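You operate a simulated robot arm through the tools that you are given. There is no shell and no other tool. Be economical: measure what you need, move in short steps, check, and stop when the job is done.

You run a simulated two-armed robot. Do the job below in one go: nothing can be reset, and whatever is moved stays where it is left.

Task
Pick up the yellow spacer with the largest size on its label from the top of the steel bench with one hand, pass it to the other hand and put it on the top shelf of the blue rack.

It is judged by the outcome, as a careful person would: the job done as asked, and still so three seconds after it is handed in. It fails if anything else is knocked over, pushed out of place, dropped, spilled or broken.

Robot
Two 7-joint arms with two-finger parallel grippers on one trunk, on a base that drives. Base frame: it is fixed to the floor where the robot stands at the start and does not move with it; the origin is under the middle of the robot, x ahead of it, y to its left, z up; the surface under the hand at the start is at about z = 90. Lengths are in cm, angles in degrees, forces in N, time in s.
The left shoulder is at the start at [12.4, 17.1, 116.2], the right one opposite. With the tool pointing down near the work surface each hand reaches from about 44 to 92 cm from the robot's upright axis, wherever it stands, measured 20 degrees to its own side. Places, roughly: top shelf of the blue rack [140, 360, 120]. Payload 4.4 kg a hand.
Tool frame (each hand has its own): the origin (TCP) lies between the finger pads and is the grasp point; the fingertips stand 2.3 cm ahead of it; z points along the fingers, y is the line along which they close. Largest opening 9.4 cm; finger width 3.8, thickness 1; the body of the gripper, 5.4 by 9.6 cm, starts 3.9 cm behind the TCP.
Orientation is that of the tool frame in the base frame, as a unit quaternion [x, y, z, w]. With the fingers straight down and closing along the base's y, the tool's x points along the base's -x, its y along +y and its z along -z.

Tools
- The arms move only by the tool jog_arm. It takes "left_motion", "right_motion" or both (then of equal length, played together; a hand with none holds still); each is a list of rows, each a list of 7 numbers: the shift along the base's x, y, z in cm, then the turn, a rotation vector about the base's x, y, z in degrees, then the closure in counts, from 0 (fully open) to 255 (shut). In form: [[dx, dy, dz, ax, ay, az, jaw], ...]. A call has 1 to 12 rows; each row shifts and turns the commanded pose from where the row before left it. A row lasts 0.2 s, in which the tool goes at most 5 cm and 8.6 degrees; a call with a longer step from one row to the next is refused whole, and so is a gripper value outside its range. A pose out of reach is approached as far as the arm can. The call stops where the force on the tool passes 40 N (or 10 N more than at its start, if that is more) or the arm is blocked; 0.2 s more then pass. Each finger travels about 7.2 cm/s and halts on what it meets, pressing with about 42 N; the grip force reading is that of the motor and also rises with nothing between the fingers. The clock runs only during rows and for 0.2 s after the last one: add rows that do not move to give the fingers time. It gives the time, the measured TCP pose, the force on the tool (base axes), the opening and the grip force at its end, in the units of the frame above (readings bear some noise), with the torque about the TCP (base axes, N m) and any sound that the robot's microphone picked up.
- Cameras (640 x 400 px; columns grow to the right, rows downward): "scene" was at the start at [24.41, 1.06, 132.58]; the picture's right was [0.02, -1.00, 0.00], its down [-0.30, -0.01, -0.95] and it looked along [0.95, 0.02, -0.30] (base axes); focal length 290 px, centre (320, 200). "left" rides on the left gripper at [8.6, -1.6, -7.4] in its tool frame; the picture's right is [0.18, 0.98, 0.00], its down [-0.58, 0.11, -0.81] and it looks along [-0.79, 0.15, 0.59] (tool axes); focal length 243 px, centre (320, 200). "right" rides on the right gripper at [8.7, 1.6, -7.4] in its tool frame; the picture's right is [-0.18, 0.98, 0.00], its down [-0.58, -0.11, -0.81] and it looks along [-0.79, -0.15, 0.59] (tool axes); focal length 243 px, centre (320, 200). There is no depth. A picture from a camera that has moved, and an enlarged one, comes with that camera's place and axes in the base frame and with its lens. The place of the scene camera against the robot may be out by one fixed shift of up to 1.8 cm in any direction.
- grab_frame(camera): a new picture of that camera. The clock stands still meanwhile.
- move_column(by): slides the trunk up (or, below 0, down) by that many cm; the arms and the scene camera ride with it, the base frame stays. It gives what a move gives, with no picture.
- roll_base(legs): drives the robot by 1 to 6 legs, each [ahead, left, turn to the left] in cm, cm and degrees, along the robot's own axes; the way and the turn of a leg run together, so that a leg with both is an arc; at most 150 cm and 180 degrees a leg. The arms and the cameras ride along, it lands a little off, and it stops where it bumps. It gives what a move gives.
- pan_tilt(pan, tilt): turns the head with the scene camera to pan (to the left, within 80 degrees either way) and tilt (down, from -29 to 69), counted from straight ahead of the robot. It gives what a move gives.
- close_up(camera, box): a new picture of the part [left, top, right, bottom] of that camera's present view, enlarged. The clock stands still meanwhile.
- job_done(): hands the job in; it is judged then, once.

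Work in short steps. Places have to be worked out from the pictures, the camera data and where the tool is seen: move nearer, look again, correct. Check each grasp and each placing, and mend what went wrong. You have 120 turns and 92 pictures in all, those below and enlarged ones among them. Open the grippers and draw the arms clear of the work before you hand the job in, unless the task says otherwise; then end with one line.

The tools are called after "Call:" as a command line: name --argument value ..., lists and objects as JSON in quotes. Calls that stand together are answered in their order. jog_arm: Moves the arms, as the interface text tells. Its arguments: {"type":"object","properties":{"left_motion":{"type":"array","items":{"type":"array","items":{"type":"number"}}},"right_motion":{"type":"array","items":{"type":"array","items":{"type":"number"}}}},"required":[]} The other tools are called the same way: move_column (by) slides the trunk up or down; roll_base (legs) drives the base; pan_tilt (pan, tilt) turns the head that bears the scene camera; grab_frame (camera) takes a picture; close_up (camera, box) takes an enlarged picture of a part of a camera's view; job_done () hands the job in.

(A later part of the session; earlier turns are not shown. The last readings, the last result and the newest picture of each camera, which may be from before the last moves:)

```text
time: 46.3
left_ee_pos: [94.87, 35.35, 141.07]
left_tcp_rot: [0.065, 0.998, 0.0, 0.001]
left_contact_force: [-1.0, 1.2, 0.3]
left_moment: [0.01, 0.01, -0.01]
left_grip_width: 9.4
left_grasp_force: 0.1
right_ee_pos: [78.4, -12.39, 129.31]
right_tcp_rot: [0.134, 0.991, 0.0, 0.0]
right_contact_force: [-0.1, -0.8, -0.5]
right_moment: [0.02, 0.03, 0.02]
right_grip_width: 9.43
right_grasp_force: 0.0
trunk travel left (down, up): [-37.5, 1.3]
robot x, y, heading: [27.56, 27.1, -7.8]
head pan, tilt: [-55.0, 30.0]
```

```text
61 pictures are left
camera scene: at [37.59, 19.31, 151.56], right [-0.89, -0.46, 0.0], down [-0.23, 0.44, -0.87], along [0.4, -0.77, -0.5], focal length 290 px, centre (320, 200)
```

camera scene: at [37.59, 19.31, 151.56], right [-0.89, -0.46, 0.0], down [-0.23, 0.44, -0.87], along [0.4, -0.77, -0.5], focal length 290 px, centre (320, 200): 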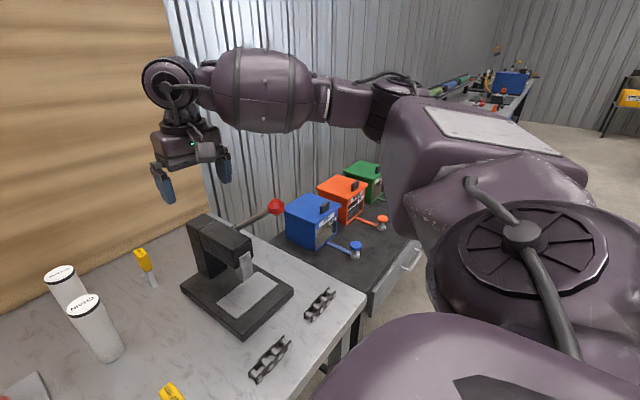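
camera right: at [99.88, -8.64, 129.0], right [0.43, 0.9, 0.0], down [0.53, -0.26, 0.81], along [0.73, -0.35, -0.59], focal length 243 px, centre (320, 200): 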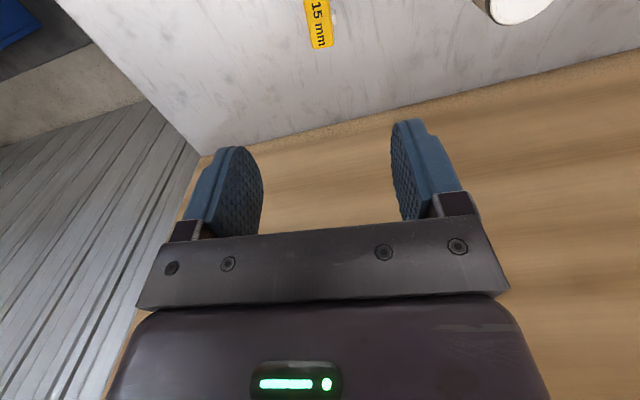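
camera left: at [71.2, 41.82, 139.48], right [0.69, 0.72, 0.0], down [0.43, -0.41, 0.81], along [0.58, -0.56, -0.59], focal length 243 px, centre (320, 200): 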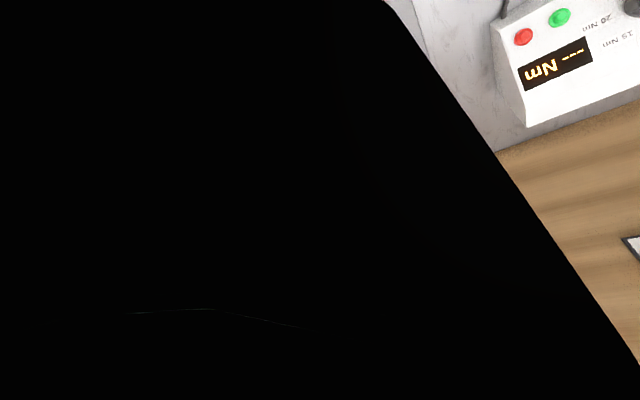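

The floor to the right is clear. I back off 10, turn to about +3°, and slide right 74.

Call:
roll_base --legs '[[-10, 0, 0], [0, 0, 11], [0, -74, 0]]'

Call:
pan_tilt --pan 10 --tilt 35

Call:
grab_frame --camera "scene"

```text
time: 54.7
left_ee_pos: [86.49, -25.26, 140.93]
left_tcp_rot: [-0.03, 1.0, 0.0, 0.0]
left_contact_force: [0.0, -0.2, 0.5]
left_moment: [0.01, 0.0, -0.01]
left_grip_width: 9.42
left_grasp_force: 0.1
right_ee_pos: [79.71, -75.25, 129.43]
right_tcp_rot: [0.037, 0.999, 0.0, 0.001]
right_contact_force: [-0.5, -0.1, 0.4]
right_moment: [-0.04, -0.02, -0.01]
right_grip_width: 9.41
right_grasp_force: 0.0
trunk travel left (down, up): [-37.5, 1.3]
robot x, y, heading: [22.66, -45.9, 3.6]
head pan, tilt: [-55.0, 30.0]
```

```text
time: 56.1
left_ee_pos: [86.56, -25.26, 141.1]
left_tcp_rot: [-0.031, 1.0, 0.0, 0.0]
left_contact_force: [-0.9, -0.1, 0.7]
left_moment: [0.0, 0.02, -0.01]
left_grip_width: 9.4
left_grasp_force: 0.2
right_ee_pos: [79.67, -75.15, 129.44]
right_tcp_rot: [0.038, 0.999, 0.0, 0.001]
right_contact_force: [0.5, 0.1, -0.4]
right_moment: [-0.03, 0.03, 0.03]
right_grip_width: 9.43
right_grasp_force: 0.1
trunk travel left (down, up): [-37.5, 1.3]
robot x, y, heading: [22.71, -46.19, 3.7]
head pan, tilt: [10.0, 35.0]
```

```text
60 pictures are left
camera scene: at [36.62, -42.72, 150.78], right [0.23, -0.97, 0.0], down [-0.56, -0.13, -0.82], along [0.8, 0.19, -0.57], focal length 290 px, centre (320, 200)
```

scene: 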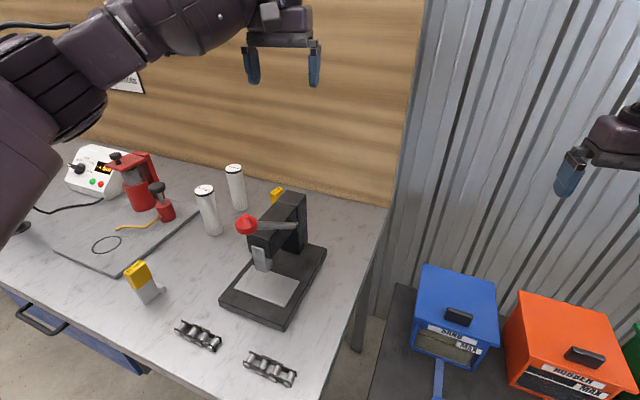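

Robot at (22.7,-46), heading 3.7. Advance 3.5 cm and bring the left hand over the spacer with yaw -15°.

Call:
roll_base --legs '[[3.5, 0, 0]]'

Call:
jog_arm --left_motion '[[2, 3, -2, 0, 0, -3, 50], [2, 3, -2, 0, 0, -3, 50], [2, 3, -2, 0, 0, -3, 50], [2, 2, -2, 0, 0, -3, 50], [2, 1, -2, 0, 0, -3, 50], [2, 0.5, -2, 0, 0, -3.5, 50], [0, 0, -2, 0, 0, 0, 50], [0, 0, -2, 0, 0, 0, 50], [0, 0, 0, 0, 0, 0, 50], [0, 0, 0, 0, 0, 0, 50]]'

Call:
grab_frame --camera "scene"

Call:
grab_frame --camera "left"

```text
time: 57.1
left_ee_pos: [89.06, -25.08, 140.91]
left_tcp_rot: [-0.03, 1.0, 0.001, -0.002]
left_contact_force: [-0.1, 0.1, 0.3]
left_moment: [-0.03, -0.04, 0.0]
left_grip_width: 9.39
left_grasp_force: 0.0
right_ee_pos: [81.87, -74.99, 129.45]
right_tcp_rot: [0.039, 0.999, 0.0, -0.001]
right_contact_force: [-1.3, 0.5, 0.2]
right_moment: [0.01, -0.02, -0.02]
right_grip_width: 9.42
right_grasp_force: 0.2
trunk travel left (down, up): [-37.5, 1.3]
robot x, y, heading: [25.16, -45.4, 3.4]
head pan, tilt: [10.0, 35.0]
stopped in leg 1: the robot was blocked; the commanded pose is now the measured one
```

```text
time: 59.3
left_ee_pos: [101.0, -12.67, 124.76]
left_tcp_rot: [0.131, 0.991, 0.001, -0.002]
left_contact_force: [-0.6, 0.7, -0.6]
left_moment: [-0.01, 0.0, 0.0]
left_grip_width: 7.57
left_grasp_force: 0.0
right_ee_pos: [82.0, -74.93, 129.32]
right_tcp_rot: [0.04, 0.999, 0.0, 0.0]
right_contact_force: [-0.7, 0.8, 0.3]
right_moment: [-0.03, -0.01, -0.02]
right_grip_width: 9.37
right_grasp_force: 0.0
trunk travel left (down, up): [-37.5, 1.3]
robot x, y, heading: [24.89, -46.01, 3.5]
head pan, tilt: [10.0, 35.0]
```

```text
59 pictures are left
camera scene: at [39.08, -42.5, 150.78], right [0.23, -0.97, 0.0], down [-0.56, -0.13, -0.82], along [0.8, 0.19, -0.57], focal length 290 px, centre (320, 200)
```

scene: 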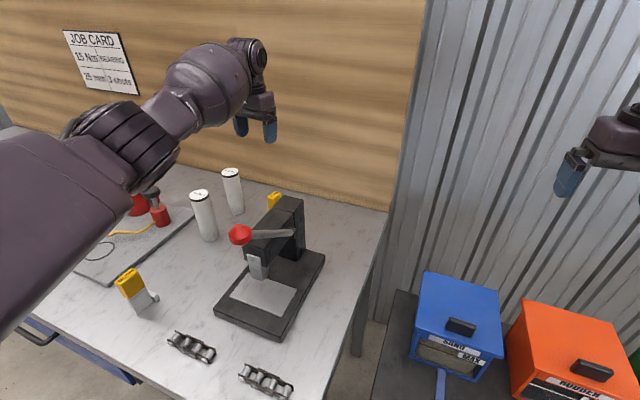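

```text
58 pictures are left
camera left: at [92.3, -12.03, 132.19], right [0.08, 1.0, 0.0], down [0.59, -0.05, 0.8], along [0.8, -0.06, -0.59], focal length 243 px, centre (320, 200)
```

left: 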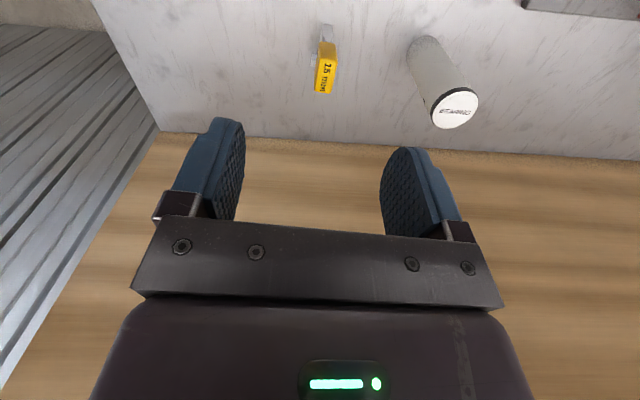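

The cart stopped the base at x ≈ 25, which is near enough. Spacer confirmed at (107.7,-12.4); I move above it and down to z ≈ 111, then check clearances.

Call:
jog_arm --left_motion '[[2.5, 0.1, 0, 0, 0, 1, 50], [2.5, 0.1, 0, 0, 0, 0, 50], [1.7, 0.1, 0, 0, 0, 0, 50], [0, 0, -3.5, 0, 0, 0, 50], [0, 0, -3.5, 0, 0, 0, 50], [0, 0, -3.5, 0, 0, 0, 50], [0, 0, -3, 0, 0, 0, 50], [0, 0, 0, 0, 0, 0, 50], [0, 0, 0, 0, 0, 0, 50]]'

Call:
grab_frame --camera "scene"

Call:
grab_frame --camera "left"

```text
time: 61.3
left_ee_pos: [101.59, -12.32, 111.36]
left_tcp_rot: [0.123, 0.992, 0.001, -0.001]
left_contact_force: [0.6, -0.7, 0.3]
left_moment: [-0.05, 0.02, -0.01]
left_grip_width: 7.55
left_grasp_force: 0.1
left hand out of reach, approached as far as the arm can: row 1, 2, 3, 5, 7
right_ee_pos: [82.03, -75.02, 129.35]
right_tcp_rot: [0.038, 0.999, 0.001, 0.0]
right_contact_force: [-0.5, 0.7, -0.3]
right_moment: [0.02, -0.02, 0.0]
right_grip_width: 9.4
right_grasp_force: 0.0
trunk travel left (down, up): [-37.5, 1.3]
robot x, y, heading: [24.93, -45.88, 3.5]
head pan, tilt: [10.0, 35.0]
```

```text
57 pictures are left
camera scene: at [39.06, -42.48, 150.78], right [0.23, -0.97, 0.0], down [-0.56, -0.13, -0.82], along [0.8, 0.19, -0.57], focal length 290 px, centre (320, 200)
```

scene: 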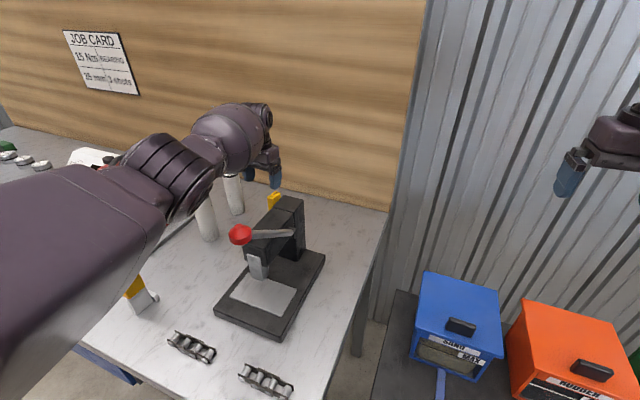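

```text
56 pictures are left
camera left: at [92.77, -12.0, 118.85], right [0.06, 1.0, 0.0], down [0.59, -0.04, 0.8], along [0.8, -0.05, -0.59], focal length 243 px, centre (320, 200)
```

left: 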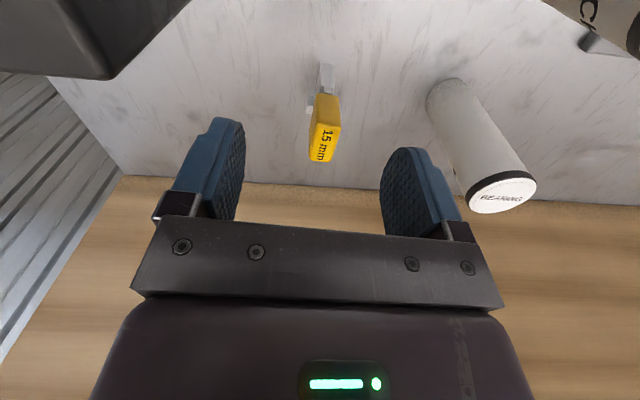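

The left arm reaches only x ≈ 101.6 from here. Turning the base right brings the left shoulder forward and keeps the forearm in the gap; I raise and retract the hand first.

Call:
jog_arm --left_motion '[[-2, 0, 4, 0, 0, 0, 50], [-2, 0, 4, 0, 0, 0, 50], [-2, 0, 4, 0, 0, 0, 50], [-2, 0, 2, 0, 0, 0, 50], [-2, 2, 0, 0, 0, 0, 50], [0, 3, 0, 0, 0, 0, 50], [0, 3, 0, 0, 0, 0, 50], [0, 0, 0, 0, 0, 0, 50]]'

Call:
roll_base --legs '[[-1.5, 0, 0], [0, 0, -18]]'

```text
time: 63.1
left_ee_pos: [91.57, -4.51, 125.47]
left_tcp_rot: [0.122, 0.992, 0.001, -0.002]
left_contact_force: [0.0, 0.4, 0.3]
left_moment: [0.03, -0.01, 0.01]
left_grip_width: 7.56
left_grasp_force: 0.2
right_ee_pos: [81.99, -75.07, 129.34]
right_tcp_rot: [0.039, 0.999, 0.0, 0.0]
right_contact_force: [0.0, -0.8, -0.2]
right_moment: [-0.02, -0.02, -0.01]
right_grip_width: 9.39
right_grasp_force: 0.0
trunk travel left (down, up): [-37.5, 1.3]
robot x, y, heading: [25.14, -45.83, 3.6]
head pan, tilt: [10.0, 35.0]
```

```text
time: 64.9
left_ee_pos: [97.55, -24.62, 125.45]
left_tcp_rot: [0.263, 0.965, 0.0, -0.001]
left_contact_force: [0.2, 0.8, -0.3]
left_moment: [-0.02, 0.01, 0.0]
left_grip_width: 7.56
left_grasp_force: 0.1
right_ee_pos: [68.54, -89.64, 129.45]
right_tcp_rot: [0.181, 0.983, -0.001, -0.001]
right_contact_force: [0.1, 1.1, -0.3]
right_moment: [-0.03, -0.01, -0.03]
right_grip_width: 9.37
right_grasp_force: 0.0
trunk travel left (down, up): [-37.5, 1.3]
robot x, y, heading: [22.25, -45.67, -13.3]
head pan, tilt: [10.0, 35.0]
```

Nudge the base slightly forward-left, then bring the left hand over the spacer again with yaw corrected.

Call:
roll_base --legs '[[1.0, 4, 0]]'

Call:
jog_arm --left_motion '[[0, 3, 0, 0, 0, 4, 50], [0, 3, 0, 0, 0, 4, 50], [2, 2, 0, 0, 0, 4, 50], [2, 1, 0, 0, 0, 4, 50], [2, 0, -3, 0, 0, 1, 50], [2, 0, -3, 0, 0, 0, 50], [0, 0, -4, 0, 0, 0, 50], [0, 0, -4, 0, 0, 0, 50], [0, 0, 0, 0, 0, 0, 50], [0, 0, 0, 0, 0, 0, 50]]'

Call:
grab_frame --camera "left"

Call:
pan_tilt --pan 22 --tilt 30

Call:
grab_frame --camera "scene"

```text
time: 66.1
left_ee_pos: [98.61, -21.11, 125.4]
left_tcp_rot: [0.263, 0.965, 0.0, 0.0]
left_contact_force: [-0.2, 0.6, 0.2]
left_moment: [0.0, 0.0, -0.01]
left_grip_width: 7.55
left_grasp_force: 0.0
right_ee_pos: [69.44, -85.87, 129.3]
right_tcp_rot: [0.182, 0.983, 0.0, 0.0]
right_contact_force: [-0.2, 0.0, -0.6]
right_moment: [0.01, -0.01, -0.02]
right_grip_width: 9.39
right_grasp_force: 0.1
trunk travel left (down, up): [-37.5, 1.3]
robot x, y, heading: [22.91, -41.63, -13.3]
head pan, tilt: [10.0, 35.0]
stopped in leg 1: the robot was blocked; the commanded pose is now the measured one
```

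```text
time: 68.3
left_ee_pos: [106.49, -12.01, 111.51]
left_tcp_rot: [0.118, 0.993, 0.001, -0.002]
left_contact_force: [0.7, 0.7, -0.7]
left_moment: [0.02, -0.05, 0.02]
left_grip_width: 7.56
left_grasp_force: 0.1
right_ee_pos: [69.49, -86.03, 129.38]
right_tcp_rot: [0.181, 0.983, 0.0, -0.001]
right_contact_force: [-0.5, 0.0, -0.6]
right_moment: [0.05, 0.0, 0.0]
right_grip_width: 9.39
right_grasp_force: 0.0
trunk travel left (down, up): [-37.5, 1.3]
robot x, y, heading: [23.17, -41.72, -13.2]
head pan, tilt: [10.0, 35.0]
```

```text
55 pictures are left
camera left: at [97.71, -11.54, 118.84], right [0.05, 1.0, 0.0], down [0.59, -0.03, 0.8], along [0.8, -0.04, -0.59], focal length 243 px, centre (320, 200)
```

left: 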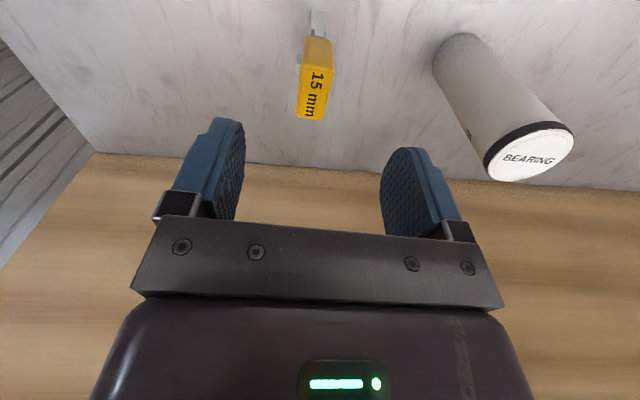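

```text
time: 69.0
left_ee_pos: [106.48, -11.84, 111.41]
left_tcp_rot: [0.118, 0.993, 0.001, -0.001]
left_contact_force: [-0.4, 0.0, -0.8]
left_moment: [-0.01, 0.03, -0.02]
left_grip_width: 7.56
left_grasp_force: 0.0
right_ee_pos: [69.42, -86.0, 129.38]
right_tcp_rot: [0.181, 0.983, 0.0, 0.0]
right_contact_force: [0.7, -0.5, 0.9]
right_moment: [0.0, 0.03, -0.01]
right_grip_width: 9.39
right_grasp_force: 0.0
trunk travel left (down, up): [-37.5, 1.3]
robot x, y, heading: [22.88, -41.23, -13.1]
head pan, tilt: [22.0, 30.0]
```

```text
54 pictures are left
camera scene: at [37.35, -40.78, 151.56], right [0.15, -0.99, 0.0], down [-0.49, -0.08, -0.87], along [0.86, 0.13, -0.5], focal length 290 px, centre (320, 200)
```

scene: 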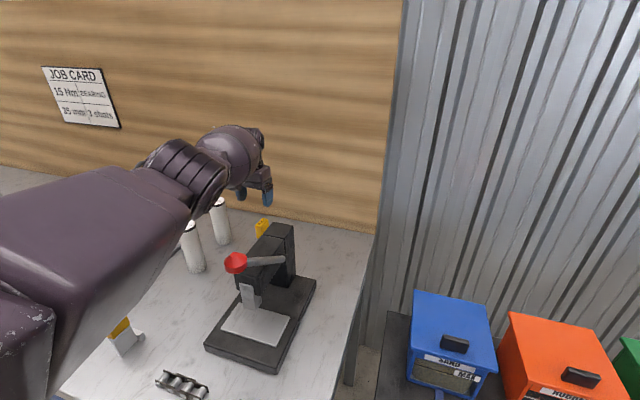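

The forearm now runs at y ≈ -11, clear of the press and cans, and the spacer is confirmed at (107.7,-12.4). I centre and descend to TCP z ≈ 104 first.

Call:
jog_arm --left_motion '[[1.2, -0.4, 0, 0, 0, 0, 50], [0, 0, -2.5, 0, 0, 0, 50], [0, 0, -2.5, 0, 0, 0, 50], [0, 0, -2.4, 0, 0, 0, 50], [0, 0, 0, 0, 0, 0, 50], [0, 0, 0, 0, 0, 0, 50]]'

Call:
grab_frame --camera "left"

Call:
grab_frame --camera "scene"

```text
time: 70.4
left_ee_pos: [105.13, -12.3, 104.53]
left_tcp_rot: [0.119, 0.993, 0.001, -0.002]
left_contact_force: [0.7, 0.4, -0.4]
left_moment: [-0.01, 0.01, -0.04]
left_grip_width: 7.56
left_grasp_force: 0.0
left hand out of reach, approached as far as the arm can: row 1, 2, 3, 4
right_ee_pos: [69.55, -85.91, 129.22]
right_tcp_rot: [0.181, 0.983, 0.0, 0.0]
right_contact_force: [0.8, 0.1, -0.5]
right_moment: [-0.04, -0.03, -0.03]
right_grip_width: 9.41
right_grasp_force: 0.0
trunk travel left (down, up): [-37.5, 1.3]
robot x, y, heading: [23.54, -41.61, -13.1]
head pan, tilt: [22.0, 30.0]
```

```text
53 pictures are left
camera left: at [96.31, -11.9, 111.85], right [0.05, 1.0, 0.0], down [0.59, -0.03, 0.8], along [0.8, -0.04, -0.59], focal length 243 px, centre (320, 200)
```

left: 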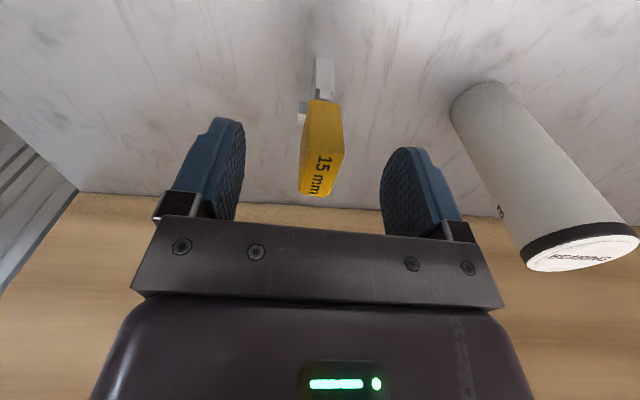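

```text
52 pictures are left
camera scene: at [37.38, -40.73, 151.56], right [0.15, -0.99, 0.0], down [-0.49, -0.08, -0.87], along [0.86, 0.13, -0.5], focal length 290 px, centre (320, 200)
```

scene: 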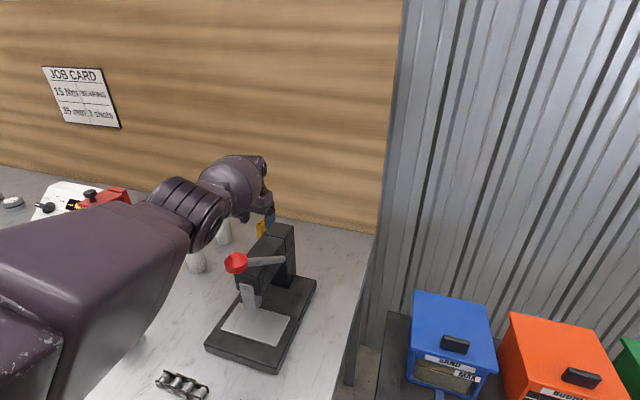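

Reach shrinks as the arm goes lower, so I'll raise the hand, lower the trunk by 10, and then pitch the fingers ~8° forward to gain the last centimetres.

Call:
jog_arm --left_motion '[[0, 0, 4, 0, 0, 0, 50], [0, 0, 4, 0, 0, 0, 50], [0, 0, 2, 0, 0, 0, 50], [0, 0, 0, 0, 0, 0, 50]]'

Call:
move_column --by -10

Call:
jog_arm --left_motion '[[0.4, -0.1, 0, -1, -4, 0, 50], [1, -0.1, 0, -1, -4, 0, 50], [1, 0, 0, 0, 0, 0, 50], [0, 0, 0, 0, 0, 0, 50], [0, 0, 0, 0, 0, 0, 50]]'

Call:
grab_frame --camera "left"

Call:
grab_frame --camera "scene"

```text
time: 71.4
left_ee_pos: [105.04, -12.45, 114.48]
left_tcp_rot: [0.117, 0.993, 0.001, -0.002]
left_contact_force: [0.8, -0.1, -0.4]
left_moment: [-0.02, -0.01, -0.01]
left_grip_width: 7.57
left_grasp_force: 0.1
right_ee_pos: [69.45, -85.91, 129.42]
right_tcp_rot: [0.181, 0.983, 0.0, 0.0]
right_contact_force: [0.1, 0.0, -0.5]
right_moment: [0.01, -0.01, 0.01]
right_grip_width: 9.39
right_grasp_force: 0.0
trunk travel left (down, up): [-37.5, 1.3]
robot x, y, heading: [23.0, -41.81, -13.2]
head pan, tilt: [22.0, 30.0]
```

```text
time: 72.7
left_ee_pos: [104.99, -12.27, 104.58]
left_tcp_rot: [0.117, 0.993, 0.0, 0.0]
left_contact_force: [-0.4, 0.8, -0.2]
left_moment: [-0.02, 0.0, 0.01]
left_grip_width: 7.55
left_grasp_force: 0.1
right_ee_pos: [69.31, -85.92, 119.5]
right_tcp_rot: [0.182, 0.983, 0.0, 0.001]
right_contact_force: [-0.2, -0.1, -0.1]
right_moment: [0.0, -0.02, 0.01]
right_grip_width: 9.41
right_grasp_force: 0.1
trunk travel left (down, up): [-27.5, 11.3]
robot x, y, heading: [22.88, -41.37, -13.0]
head pan, tilt: [22.0, 30.0]
```

```text
time: 73.9
left_ee_pos: [107.55, -12.53, 104.48]
left_tcp_rot: [0.118, 0.99, -0.008, 0.069]
left_contact_force: [0.1, 0.2, -0.5]
left_moment: [-0.04, 0.01, 0.02]
left_grip_width: 7.54
left_grasp_force: 0.1
right_ee_pos: [69.5, -86.0, 119.16]
right_tcp_rot: [0.182, 0.983, 0.001, 0.0]
right_contact_force: [1.1, -0.1, -0.6]
right_moment: [-0.01, 0.04, -0.01]
right_grip_width: 9.38
right_grasp_force: 0.0
trunk travel left (down, up): [-27.5, 11.3]
robot x, y, heading: [23.29, -41.74, -12.9]
head pan, tilt: [22.0, 30.0]
```

```text
51 pictures are left
camera left: at [97.76, -11.97, 110.53], right [0.05, 1.0, -0.03], down [0.47, 0.0, 0.88], along [0.88, -0.06, -0.47], focal length 243 px, centre (320, 200)
```

left: 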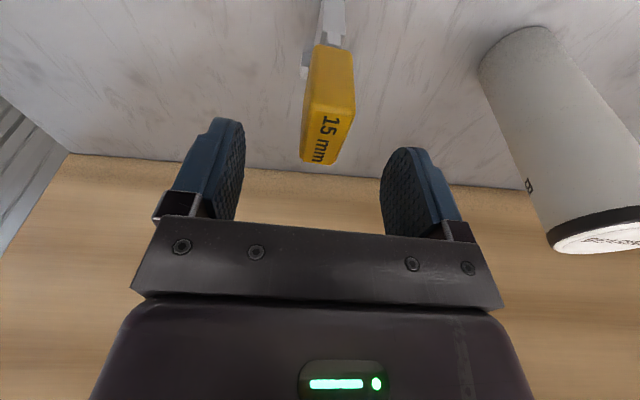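

```text
50 pictures are left
camera scene: at [39.25, -41.23, 141.33], right [0.15, -0.99, 0.0], down [-0.49, -0.08, -0.87], along [0.86, 0.13, -0.5], focal length 290 px, centre (320, 200)
```

scene: 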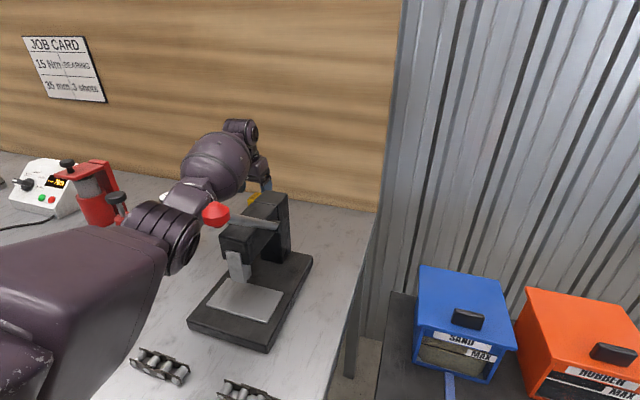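

TCP is centred over the handle. The red press knob (≈(70,-22,120)) is close to the forearm housing, so I'll check the gap enlarged before the last 4 cm.

Call:
close_up --camera "scene" --box '[120, 110, 320, 290]'

```text
2.22 times, centred on (220, 200) of scene
camera zoom: at [39.25, -41.23, 141.33], right [0.15, -0.99, 0.0], down [-0.49, -0.08, -0.87], along [0.86, 0.13, -0.5], focal length 644 px, centre (542, 200)
```

zoom: 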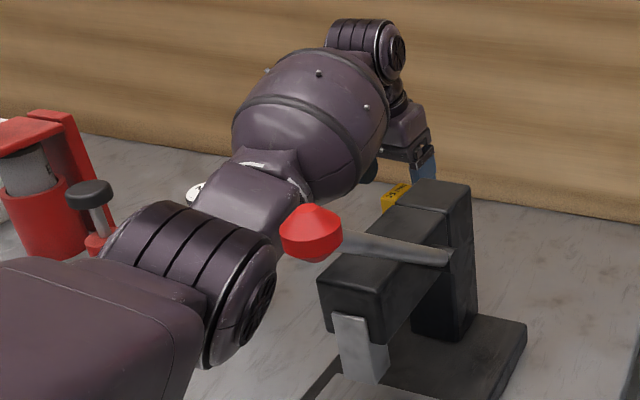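

The cylinder sits beside and below the knob, so lowering increases that gap. I descend the last 4 cm with the arm in small rows.

Call:
jog_arm --left_motion '[[0, 0, -1, 0, 0, 0, 50], [0, 0, -1, 0, 0, 0, 50], [0, 0, -1, 0, 0, 0, 50], [0, 0, -0.9, 0, 0, 0, 50], [0, 0, 0, 0, 0, 0, 50], [0, 0, 0, 0, 0, 0, 50]]'

Call:
grab_frame --camera "left"

Call:
grab_frame --camera "scene"

```text
time: 75.3
left_ee_pos: [107.42, -12.54, 100.63]
left_tcp_rot: [0.117, 0.991, -0.008, 0.07]
left_contact_force: [-0.1, 0.0, 0.0]
left_moment: [0.01, 0.0, 0.03]
left_grip_width: 7.61
left_grasp_force: 0.2
right_ee_pos: [69.43, -86.08, 119.42]
right_tcp_rot: [0.181, 0.983, 0.0, 0.0]
right_contact_force: [-0.4, 0.7, -0.4]
right_moment: [0.02, 0.01, 0.0]
right_grip_width: 9.38
right_grasp_force: 0.1
trunk travel left (down, up): [-27.5, 11.3]
robot x, y, heading: [22.85, -41.68, -13.0]
head pan, tilt: [22.0, 30.0]
```

```text
48 pictures are left
camera left: at [97.68, -11.9, 106.64], right [0.05, 1.0, -0.03], down [0.47, 0.0, 0.88], along [0.88, -0.06, -0.47], focal length 243 px, centre (320, 200)
```

left: 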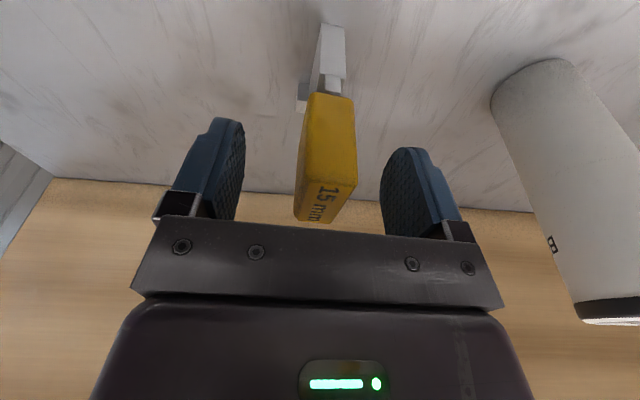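

```text
47 pictures are left
camera scene: at [39.25, -41.22, 141.33], right [0.15, -0.99, 0.0], down [-0.49, -0.08, -0.87], along [0.86, 0.13, -0.5], focal length 290 px, centre (320, 200)
```

scene: 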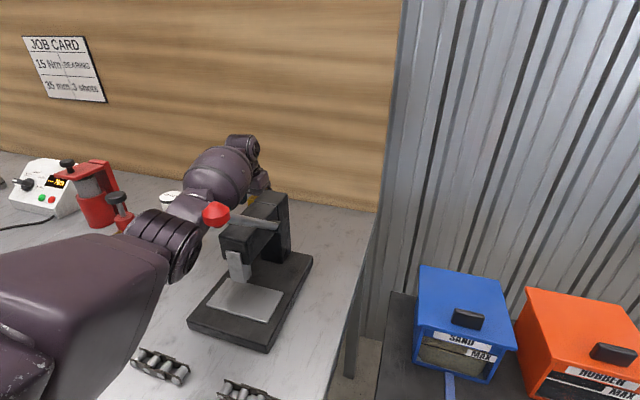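

The handle is centred between the pads. Close the left gripper.

Call:
jog_arm --left_motion '[[0, 0, 0, 0, 0, 0, 120], [0, 0, 0, 0, 0, 0, 170], [0, 0, 0, 0, 0, 0, 200], [0, 0, 0, 0, 0, 0, 255], [0, 0, 0, 0, 0, 0, 255], [0, 0, 0, 0, 0, 0, 255]]'

Call:
grab_frame --camera "left"

```text
time: 76.7
left_ee_pos: [107.32, -12.46, 100.56]
left_tcp_rot: [0.117, 0.991, -0.008, 0.07]
left_contact_force: [0.4, -0.2, 0.7]
left_moment: [0.06, 0.05, 0.01]
left_grip_width: 2.32
left_grasp_force: 42.2
right_ee_pos: [69.43, -86.03, 119.44]
right_tcp_rot: [0.181, 0.983, 0.0, 0.0]
right_contact_force: [0.6, 0.6, 0.3]
right_moment: [0.0, 0.02, 0.0]
right_grip_width: 9.42
right_grasp_force: 0.1
trunk travel left (down, up): [-27.5, 11.3]
robot x, y, heading: [22.85, -41.6, -12.8]
head pan, tilt: [22.0, 30.0]
```

```text
46 pictures are left
camera left: at [97.68, -11.89, 106.67], right [0.05, 1.0, -0.03], down [0.47, 0.0, 0.88], along [0.88, -0.06, -0.47], focal length 243 px, centre (320, 200)
```

left: 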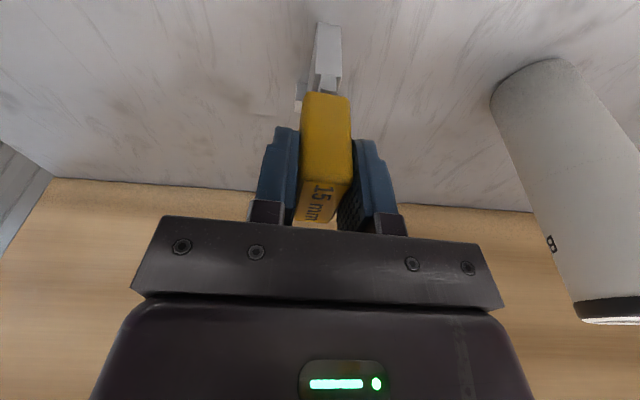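

Grasp holds (2.32 cm, 42 N). Lift with the arm, then the trunk.

Call:
jog_arm --left_motion '[[0, 0, 1, 0, 0, 0, 255], [0, 0, 2, 0, 0, 0, 255], [0, 0, 3, 0, 0, 0, 255], [0, 0, 3, 0, 0, 0, 255], [0, 0, 1, 0, 0, 0, 255]]'

Call:
move_column --by 11

Call:
grab_frame --camera "left"

Call:
grab_frame --camera "scene"

```text
time: 77.9
left_ee_pos: [107.64, -12.44, 110.73]
left_tcp_rot: [0.118, 0.991, -0.009, 0.07]
left_contact_force: [0.0, 0.0, -1.1]
left_moment: [0.02, 0.05, 0.02]
left_grip_width: 2.35
left_grasp_force: 42.0
right_ee_pos: [69.47, -85.95, 119.4]
right_tcp_rot: [0.182, 0.983, 0.0, 0.0]
right_contact_force: [-0.1, -0.1, 0.7]
right_moment: [0.01, -0.01, 0.0]
right_grip_width: 9.39
right_grasp_force: 0.0
trunk travel left (down, up): [-27.5, 11.3]
robot x, y, heading: [23.2, -41.87, -13.2]
head pan, tilt: [22.0, 30.0]
```

```text
time: 79.4
left_ee_pos: [107.4, -12.51, 121.58]
left_tcp_rot: [0.119, 0.99, -0.008, 0.07]
left_contact_force: [-0.1, -0.5, -1.9]
left_moment: [0.0, 0.02, 0.03]
left_grip_width: 2.36
left_grasp_force: 42.0
right_ee_pos: [69.51, -85.96, 130.34]
right_tcp_rot: [0.181, 0.984, 0.0, 0.0]
right_contact_force: [0.0, 0.5, 0.5]
right_moment: [-0.03, -0.03, 0.04]
right_grip_width: 9.41
right_grasp_force: 0.0
trunk travel left (down, up): [-38.5, 0.3]
robot x, y, heading: [22.78, -42.29, -13.1]
head pan, tilt: [22.0, 30.0]
```

```text
45 pictures are left
camera left: at [97.74, -11.92, 127.61], right [0.05, 1.0, -0.03], down [0.48, 0.0, 0.88], along [0.88, -0.06, -0.47], focal length 243 px, centre (320, 200)
```

left: 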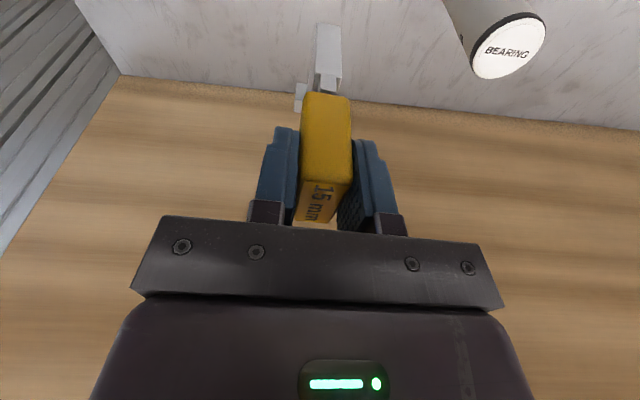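

```text
44 pictures are left
camera scene: at [37.47, -40.8, 152.49], right [0.15, -0.99, 0.0], down [-0.49, -0.08, -0.87], along [0.86, 0.13, -0.5], focal length 290 px, centre (320, 200)
```

scene: 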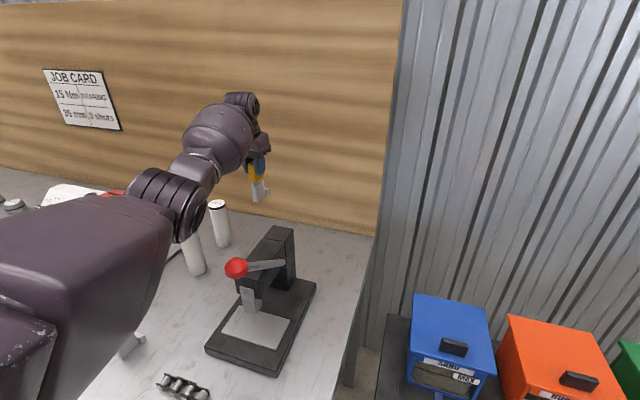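

Spacer lifted cleanly. I raise it a bit more and back the base off.

Call:
jog_arm --left_motion '[[0, 0, 2, 0, 0, 0, 255], [0, 0, 2, 0, 0, 0, 255], [0, 0, 2, 0, 0, 0, 255]]'

Call:
roll_base --legs '[[-25, 0, 0]]'

Call:
jog_arm --left_motion '[[-4, 0.5, 0.5, 0, 1, 0, 255], [-4, 0.5, 0.5, 0.5, 2, 0, 255], [-4, 0.5, 0.5, 0.5, 2, 0, 255], [-4, 0.5, 0.5, 0.5, 2, 0, 255], [-4, 0.5, 0.5, 0, 1, 0, 255], [-4, 0.5, 0.5, 0, 0, 0, 255]]'

```text
time: 80.2
left_ee_pos: [107.61, -12.49, 127.57]
left_tcp_rot: [0.118, 0.991, -0.008, 0.07]
left_contact_force: [-0.1, 0.2, -1.3]
left_moment: [-0.03, 0.04, -0.03]
left_grip_width: 2.36
left_grasp_force: 42.7
right_ee_pos: [69.34, -86.02, 130.3]
right_tcp_rot: [0.181, 0.983, 0.0, 0.0]
right_contact_force: [0.2, -1.0, 0.4]
right_moment: [-0.02, -0.02, -0.02]
right_grip_width: 9.41
right_grasp_force: 0.1
trunk travel left (down, up): [-38.5, 0.3]
robot x, y, heading: [23.55, -41.57, -13.0]
head pan, tilt: [22.0, 30.0]
```

```text
time: 82.0
left_ee_pos: [83.46, -6.97, 127.49]
left_tcp_rot: [0.119, 0.99, -0.008, 0.07]
left_contact_force: [0.4, 0.0, -1.1]
left_moment: [-0.01, -0.01, -0.02]
left_grip_width: 2.36
left_grasp_force: 41.7
right_ee_pos: [45.02, -80.33, 130.44]
right_tcp_rot: [0.183, 0.983, 0.001, 0.0]
right_contact_force: [0.7, -0.3, -0.7]
right_moment: [-0.01, -0.03, -0.02]
right_grip_width: 9.4
right_grasp_force: 0.1
trunk travel left (down, up): [-38.5, 0.3]
robot x, y, heading: [-1.0, -36.17, -13.1]
head pan, tilt: [22.0, 30.0]
```

```text
time: 83.4
left_ee_pos: [59.31, -3.81, 130.48]
left_tcp_rot: [0.119, 0.993, -0.003, -0.001]
left_contact_force: [-0.4, -0.4, -1.3]
left_moment: [-0.02, -0.05, -0.02]
left_grip_width: 2.37
left_grasp_force: 42.0
right_ee_pos: [44.9, -80.22, 130.37]
right_tcp_rot: [0.183, 0.983, 0.0, 0.001]
right_contact_force: [0.1, 0.1, 0.9]
right_moment: [-0.01, -0.02, 0.03]
right_grip_width: 9.39
right_grasp_force: 0.0
trunk travel left (down, up): [-38.5, 0.3]
robot x, y, heading: [-1.46, -36.09, -13.5]
head pan, tilt: [22.0, 30.0]
```

Spacer is vertical again in the left hand. I back off a little more and turn left to face along +y, towards the rack, for the hand-over over open floor.

Call:
roll_base --legs '[[-12, 0, 0], [0, 0, 103]]'

Call:
pan_tilt --pan 0 --tilt 15

Call:
grab_frame --camera "scene"

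```text
time: 89.0
left_ee_pos: [-57.69, 18.74, 130.41]
left_tcp_rot: [-0.702, 0.712, -0.003, 0.002]
left_contact_force: [-0.3, 0.5, -1.5]
left_moment: [-0.02, -0.01, -0.01]
left_grip_width: 2.35
left_grasp_force: 42.5
right_ee_pos: [20.1, 21.62, 130.38]
right_tcp_rot: [-0.654, 0.756, 0.0, 0.001]
right_contact_force: [0.1, 0.6, -0.3]
right_moment: [0.01, 0.01, 0.02]
right_grip_width: 9.38
right_grasp_force: 0.1
trunk travel left (down, up): [-38.5, 0.3]
robot x, y, heading: [-12.98, -33.33, 89.5]
head pan, tilt: [22.0, 30.0]
```

```text
time: 89.8
left_ee_pos: [-57.62, 18.66, 130.56]
left_tcp_rot: [-0.702, 0.712, -0.004, 0.003]
left_contact_force: [-0.4, 0.2, -1.1]
left_moment: [-0.04, -0.01, -0.01]
left_grip_width: 2.37
left_grasp_force: 41.5
right_ee_pos: [19.97, 21.73, 130.3]
right_tcp_rot: [-0.655, 0.756, 0.0, 0.0]
right_contact_force: [-0.3, -0.1, -0.3]
right_moment: [-0.01, 0.01, 0.05]
right_grip_width: 9.4
right_grasp_force: 0.0
trunk travel left (down, up): [-38.5, 0.3]
robot x, y, heading: [-12.65, -33.26, 89.2]
head pan, tilt: [0.0, 15.0]
```

```text
43 pictures are left
camera scene: at [-12.99, -17.32, 154.92], right [1.0, -0.01, 0.0], down [0.0, -0.26, -0.97], along [0.01, 0.97, -0.26], focal length 290 px, centre (320, 200)
```

scene: 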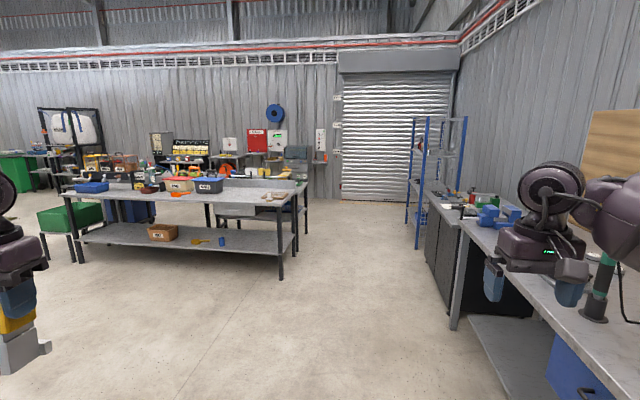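

Open floor here. I bring the left hand to the middle in front, yawing it -90° so its camera faces left, while the right hand pitches up to point forward.

Call:
jog_arm --left_motion '[[3.8, 0.4, 0, 0, 0, -8.2, 255], [3.8, 0.4, 0, 0, 0, -8.2, 255], [3.8, 0.4, 0, 0, 0, -8.2, 255], [3.8, 0.4, 0, 0, 0, -8.2, 255], [3.8, 0.4, 0, 0, 0, -8.2, 255], [3.8, 0.4, 0, 0, 0, -8.2, 255], [3.8, 0.4, 0, 0, 0, -8.2, 255], [3.8, 0.4, 0, 0, 0, -8.2, 255], [3.8, 0.4, 0, 0, 0, -8.2, 255], [3.8, 0.4, 0, 0, 0, -8.2, 255], [3.8, 0.4, 0, 0, 0, -8, 255], [0, 0, 0, 0, 0, 0, 255]]' --right_motion '[[0, 0, 0, 0, 0, 7.5, 0], [0, -1, -1, 8, 0, 0, 0], [0, -1, -1, 8, 0, 0, 0], [0, -1, -1, 8, 0, 0, 0], [0, -1, -1, 8, 0, 0, 0], [0, -1, -1, 8, 0, 0, 0], [0, -1, -1, 8, 0, 0, 0], [0, -1, -1, 8, 0, 0, 0], [0, -1, -1, 8, 0, 0, 0], [0, 0, 0, 1, 0, 0, 0], [0, 0, 0, 0, 0, 0, 0], [0, 0, 0, 0, 0, 0, 0]]'

Call:
pan_tilt --pan 0 --tilt 30

Call:
grab_frame --camera "scene"

```text
time: 92.4
left_ee_pos: [-16.0, 23.23, 130.57]
left_tcp_rot: [0.007, 1.0, -0.003, 0.0]
left_contact_force: [0.1, -0.5, -1.6]
left_moment: [-0.01, -0.01, 0.01]
left_grip_width: 2.39
left_grasp_force: 42.3
right_ee_pos: [20.0, 13.59, 122.47]
right_tcp_rot: [-0.593, 0.6, 0.382, 0.378]
right_contact_force: [0.1, 0.3, 0.4]
right_moment: [0.01, -0.01, 0.01]
right_grip_width: 9.42
right_grasp_force: 0.0
trunk travel left (down, up): [-38.5, 0.3]
robot x, y, heading: [-13.01, -33.35, 89.6]
head pan, tilt: [0.0, 15.0]
```

```text
time: 93.2
left_ee_pos: [-15.96, 23.25, 130.54]
left_tcp_rot: [0.007, 1.0, -0.004, -0.001]
left_contact_force: [0.4, 0.7, -1.9]
left_moment: [-0.03, 0.02, 0.0]
left_grip_width: 2.38
left_grasp_force: 42.0
right_ee_pos: [20.0, 13.62, 122.29]
right_tcp_rot: [-0.593, 0.6, 0.382, 0.378]
right_contact_force: [0.6, -0.4, 0.0]
right_moment: [-0.03, -0.01, -0.03]
right_grip_width: 9.4
right_grasp_force: 0.0
trunk travel left (down, up): [-38.5, 0.3]
robot x, y, heading: [-12.87, -33.51, 89.7]
head pan, tilt: [0.0, 30.0]
```

```text
42 pictures are left
camera scene: at [-12.97, -17.62, 152.51], right [1.0, -0.01, 0.0], down [0.0, -0.5, -0.87], along [0.01, 0.87, -0.5], focal length 290 px, centre (320, 200)
```

scene: 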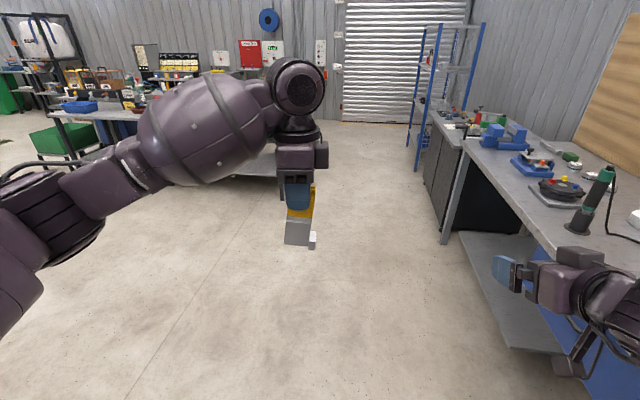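

Both are placed as planned. Enlarge the spacer in the left hand to see its tilt.

Call:
close_up --camera "scene" --box '[250, 140, 370, 260]'

Call:
grab_frame --camera "right"

```text
3.33 times, centred on (310, 200) of scene
camera zoom: at [-12.97, -17.62, 152.51], right [1.0, -0.01, 0.0], down [0.0, -0.5, -0.87], along [0.01, 0.87, -0.5], focal length 966 px, centre (353, 200)
```

zoom: 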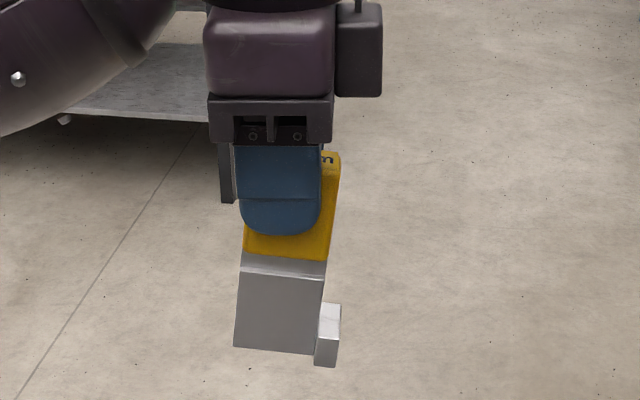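

```text
40 pictures are left
camera right: at [18.43, 3.11, 117.66], right [-0.98, 0.08, 0.18], down [0.12, -0.49, 0.87], along [0.16, 0.87, 0.47], focal length 243 px, centre (320, 200)
```

right: 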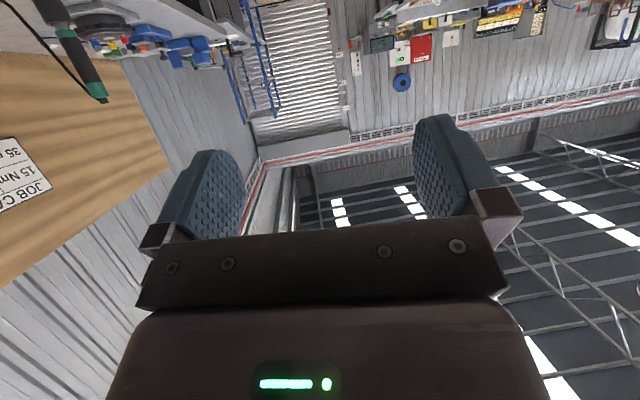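

The spacer is tilted ~8° in the hand (from the pitched grasp), so I rotate the left hand back -8° and bring the right hand to a pre-approach point behind the handle, below the left gripper.

Call:
jog_arm --left_motion '[[2, 0, 0, 0, -4, 0, 255], [2, 0, 0, 0, -4, 0, 255], [2, 0, 0, 0, 0, 0, 255], [0, 0, 0, 0, 0, 0, 255], [0, 0, 0, 0, 0, 0, 255], [0, 0, 0, 0, 0, 0, 255], [0, 0, 0, 0, 0, 0, 255], [0, 0, 0, 0, 0, 0, 255], [0, 0, 0, 0, 0, 0, 255], [0, 0, 0, 0, 0, 0, 255]]' --right_motion '[[0, -2, 0, 2.5, 0, 0, 0], [0, -2, 0, 2.5, 0, 0, 0], [-4, 0, 1, 0, 0, 0, 0], [-4, 0, 1, 0, 0, 0, 0], [-4, 0, 1, 0, 0, 0, 0], [-4, 0, 1, 0, 0, 0, 0], [-4, 0, 1, 0, 0, 0, 0], [-4, 0, 0.8, 0, 0, 0, 0], [0, 0, 0, 0, 0, 0, 0], [0, 0, 0, 0, 0, 0, 0]]'

Call:
grab_frame --camera "scene"

Call:
grab_frame --camera "right"

```text
time: 95.4
left_ee_pos: [-9.89, 23.14, 130.43]
left_tcp_rot: [0.007, 0.998, -0.002, 0.069]
left_contact_force: [0.5, -0.1, -1.7]
left_moment: [-0.01, 0.02, -0.01]
left_grip_width: 2.36
left_grasp_force: 42.8
right_ee_pos: [18.24, 13.01, 122.88]
right_tcp_rot: [0.583, -0.578, -0.414, -0.393]
right_contact_force: [-0.9, -0.8, 0.7]
right_moment: [-0.01, 0.02, 0.02]
right_grip_width: 9.42
right_grasp_force: 0.1
right hand out of reach, approached as far as the arm can: row 1, 2, 3, 4, 5, 6, 7, 8
trunk travel left (down, up): [-38.5, 0.3]
robot x, y, heading: [-13.18, -33.4, 89.7]
head pan, tilt: [0.0, 30.0]
```

```text
39 pictures are left
camera scene: at [-12.98, -17.61, 152.5], right [1.0, -0.01, 0.0], down [0.0, -0.5, -0.87], along [0.01, 0.87, -0.5], focal length 290 px, centre (320, 200)
```

scene: 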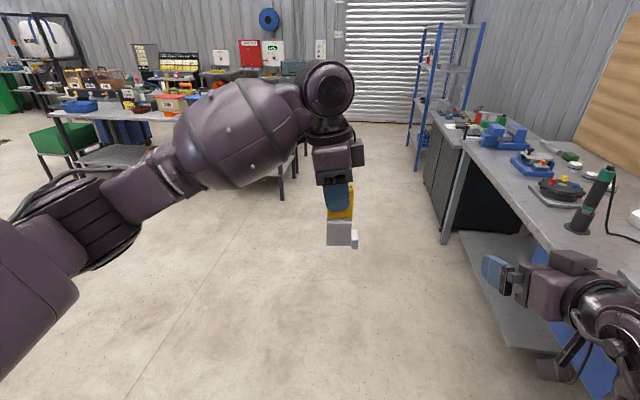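

```text
38 pictures are left
camera right: at [16.62, 2.86, 117.34], right [-0.98, 0.04, 0.19], down [0.14, -0.55, 0.82], along [0.14, 0.83, 0.53], focal length 243 px, centre (320, 200)
```

right: 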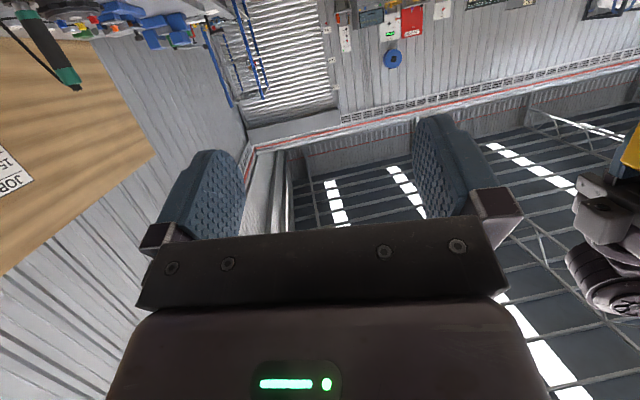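

The right arm is too folded there. I move the meeting point ~17 cm farther forward: left hand forward, right hand forward then inward.

Call:
jog_arm --left_motion '[[0, 4.2, 0, 0, 0, 0, 255], [0, 4.2, 0, 0, 0, 0, 255], [0, 4.2, 0, 0, 0, 0, 255], [0, 4.2, 0, 0, 0, 0, 255], [0, 0, 0, 0, 0, 0, 255], [0, 0, 0, 0, 0, 0, 255], [0, 0, 0, 0, 0, 0, 255], [0, 0, 0, 0, 0, 0, 255], [0, 0, 0, 0, 0, 0, 255], [0, 0, 0, 0, 0, 0, 255]]' --right_motion '[[0, 3.5, 0.5, 0, 0, 0, 0], [0, 3.5, 0.5, 0, 0, 0, 0], [0, 3.5, 1, 0, 0, 0, 0], [-2, 2, 1, 0, 0, 0, 0], [-3, 0, 1, 0, 0, 0, 0], [-3, 0, 1, 0, 0, 0, 0], [-3, 0, 0, 0, 0, 0, 0], [-3, 0, 0, 0, 0, 0, 0], [0, 0, 0, 0, 0, 0, 0], [0, 0, 0, 0, 0, 0, 0]]'

```text
time: 97.6
left_ee_pos: [-9.75, 40.16, 130.41]
left_tcp_rot: [0.007, 0.998, -0.004, 0.069]
left_contact_force: [0.2, 1.1, -1.4]
left_moment: [-0.01, 0.05, 0.0]
left_grip_width: 2.37
left_grasp_force: 42.3
right_ee_pos: [18.1, 13.06, 122.91]
right_tcp_rot: [0.583, -0.578, -0.414, -0.392]
right_contact_force: [0.4, -0.1, -1.0]
right_moment: [-0.02, -0.02, 0.02]
right_grip_width: 9.39
right_grasp_force: 0.1
right hand out of reach, approached as far as the arm can: row 1, 2, 3, 4, 5, 6, 7, 8
trunk travel left (down, up): [-38.5, 0.3]
robot x, y, heading: [-12.91, -33.16, 89.5]
head pan, tilt: [0.0, 30.0]
```

The right wrist is at a joint limit. I back the pitch off by 15° and try moving forward again.

Call:
jog_arm --right_motion '[[0, 0, 0, -5, 0, 0, 0], [0, 1, 0, -5, 0, 0, 0], [0, 2, 0, -5, 0, 0, 0], [0, 3, 1, 0, 0, 0, 0], [0, 3, 1, 0, 0, 0, 0], [0, 3, 1, 0, 0, 0, 0], [0, 3, 1, 0, 0, 0, 0], [-3, 0, 0, 0, 0, 0, 0], [-3, 0, 0, 0, 0, 0, 0], [0, 0, 0, 0, 0, 0, 0]]'

```text
time: 99.8
left_ee_pos: [-9.69, 40.21, 130.5]
left_tcp_rot: [0.008, 0.998, -0.004, 0.068]
left_contact_force: [0.2, -0.1, -0.5]
left_moment: [0.01, 0.02, 0.01]
left_grip_width: 2.37
left_grasp_force: 42.3
right_ee_pos: [12.27, 28.01, 126.78]
right_tcp_rot: [-0.623, 0.631, 0.329, 0.325]
right_contact_force: [-0.6, -0.3, -0.1]
right_moment: [0.0, 0.03, 0.04]
right_grip_width: 9.37
right_grasp_force: 0.0
trunk travel left (down, up): [-38.5, 0.3]
robot x, y, heading: [-13.0, -33.02, 89.5]
head pan, tilt: [0.0, 30.0]
```

It moves freely now. Try re-adding pitch at this more extended place, to see how far it goes.

Call:
jog_arm --right_motion '[[-3, 0, 0.4, 4, 0, 0, 0], [-3, 0, 0.4, 4, 0, 0, 0], [-3, 0, 0.4, 4, 0, 0, 0], [-3, 0, 0, 3, 0, 0, 0], [0, 0, 0, 0, 0, 0, 0], [0, 0, 0, 0, 0, 0, 0]]'

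Call:
grab_frame --camera "scene"

```text
time: 101.2
left_ee_pos: [-9.74, 40.24, 130.4]
left_tcp_rot: [0.007, 0.998, -0.004, 0.069]
left_contact_force: [0.1, -0.1, -1.0]
left_moment: [-0.01, 0.07, 0.01]
left_grip_width: 2.36
left_grasp_force: 42.2
right_ee_pos: [0.07, 28.11, 127.99]
right_tcp_rot: [-0.576, 0.582, 0.408, 0.402]
right_contact_force: [0.2, 0.0, 0.2]
right_moment: [0.0, -0.03, 0.0]
right_grip_width: 9.4
right_grasp_force: 0.0
trunk travel left (down, up): [-38.5, 0.3]
robot x, y, heading: [-12.97, -33.1, 89.6]
head pan, tilt: [0.0, 30.0]
```

```text
37 pictures are left
camera scene: at [-12.94, -17.58, 152.49], right [1.0, -0.01, 0.0], down [0.0, -0.5, -0.87], along [0.01, 0.87, -0.5], focal length 290 px, centre (320, 200)
```

scene: 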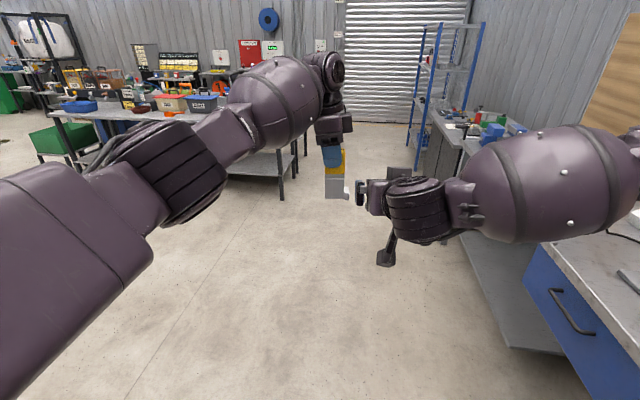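

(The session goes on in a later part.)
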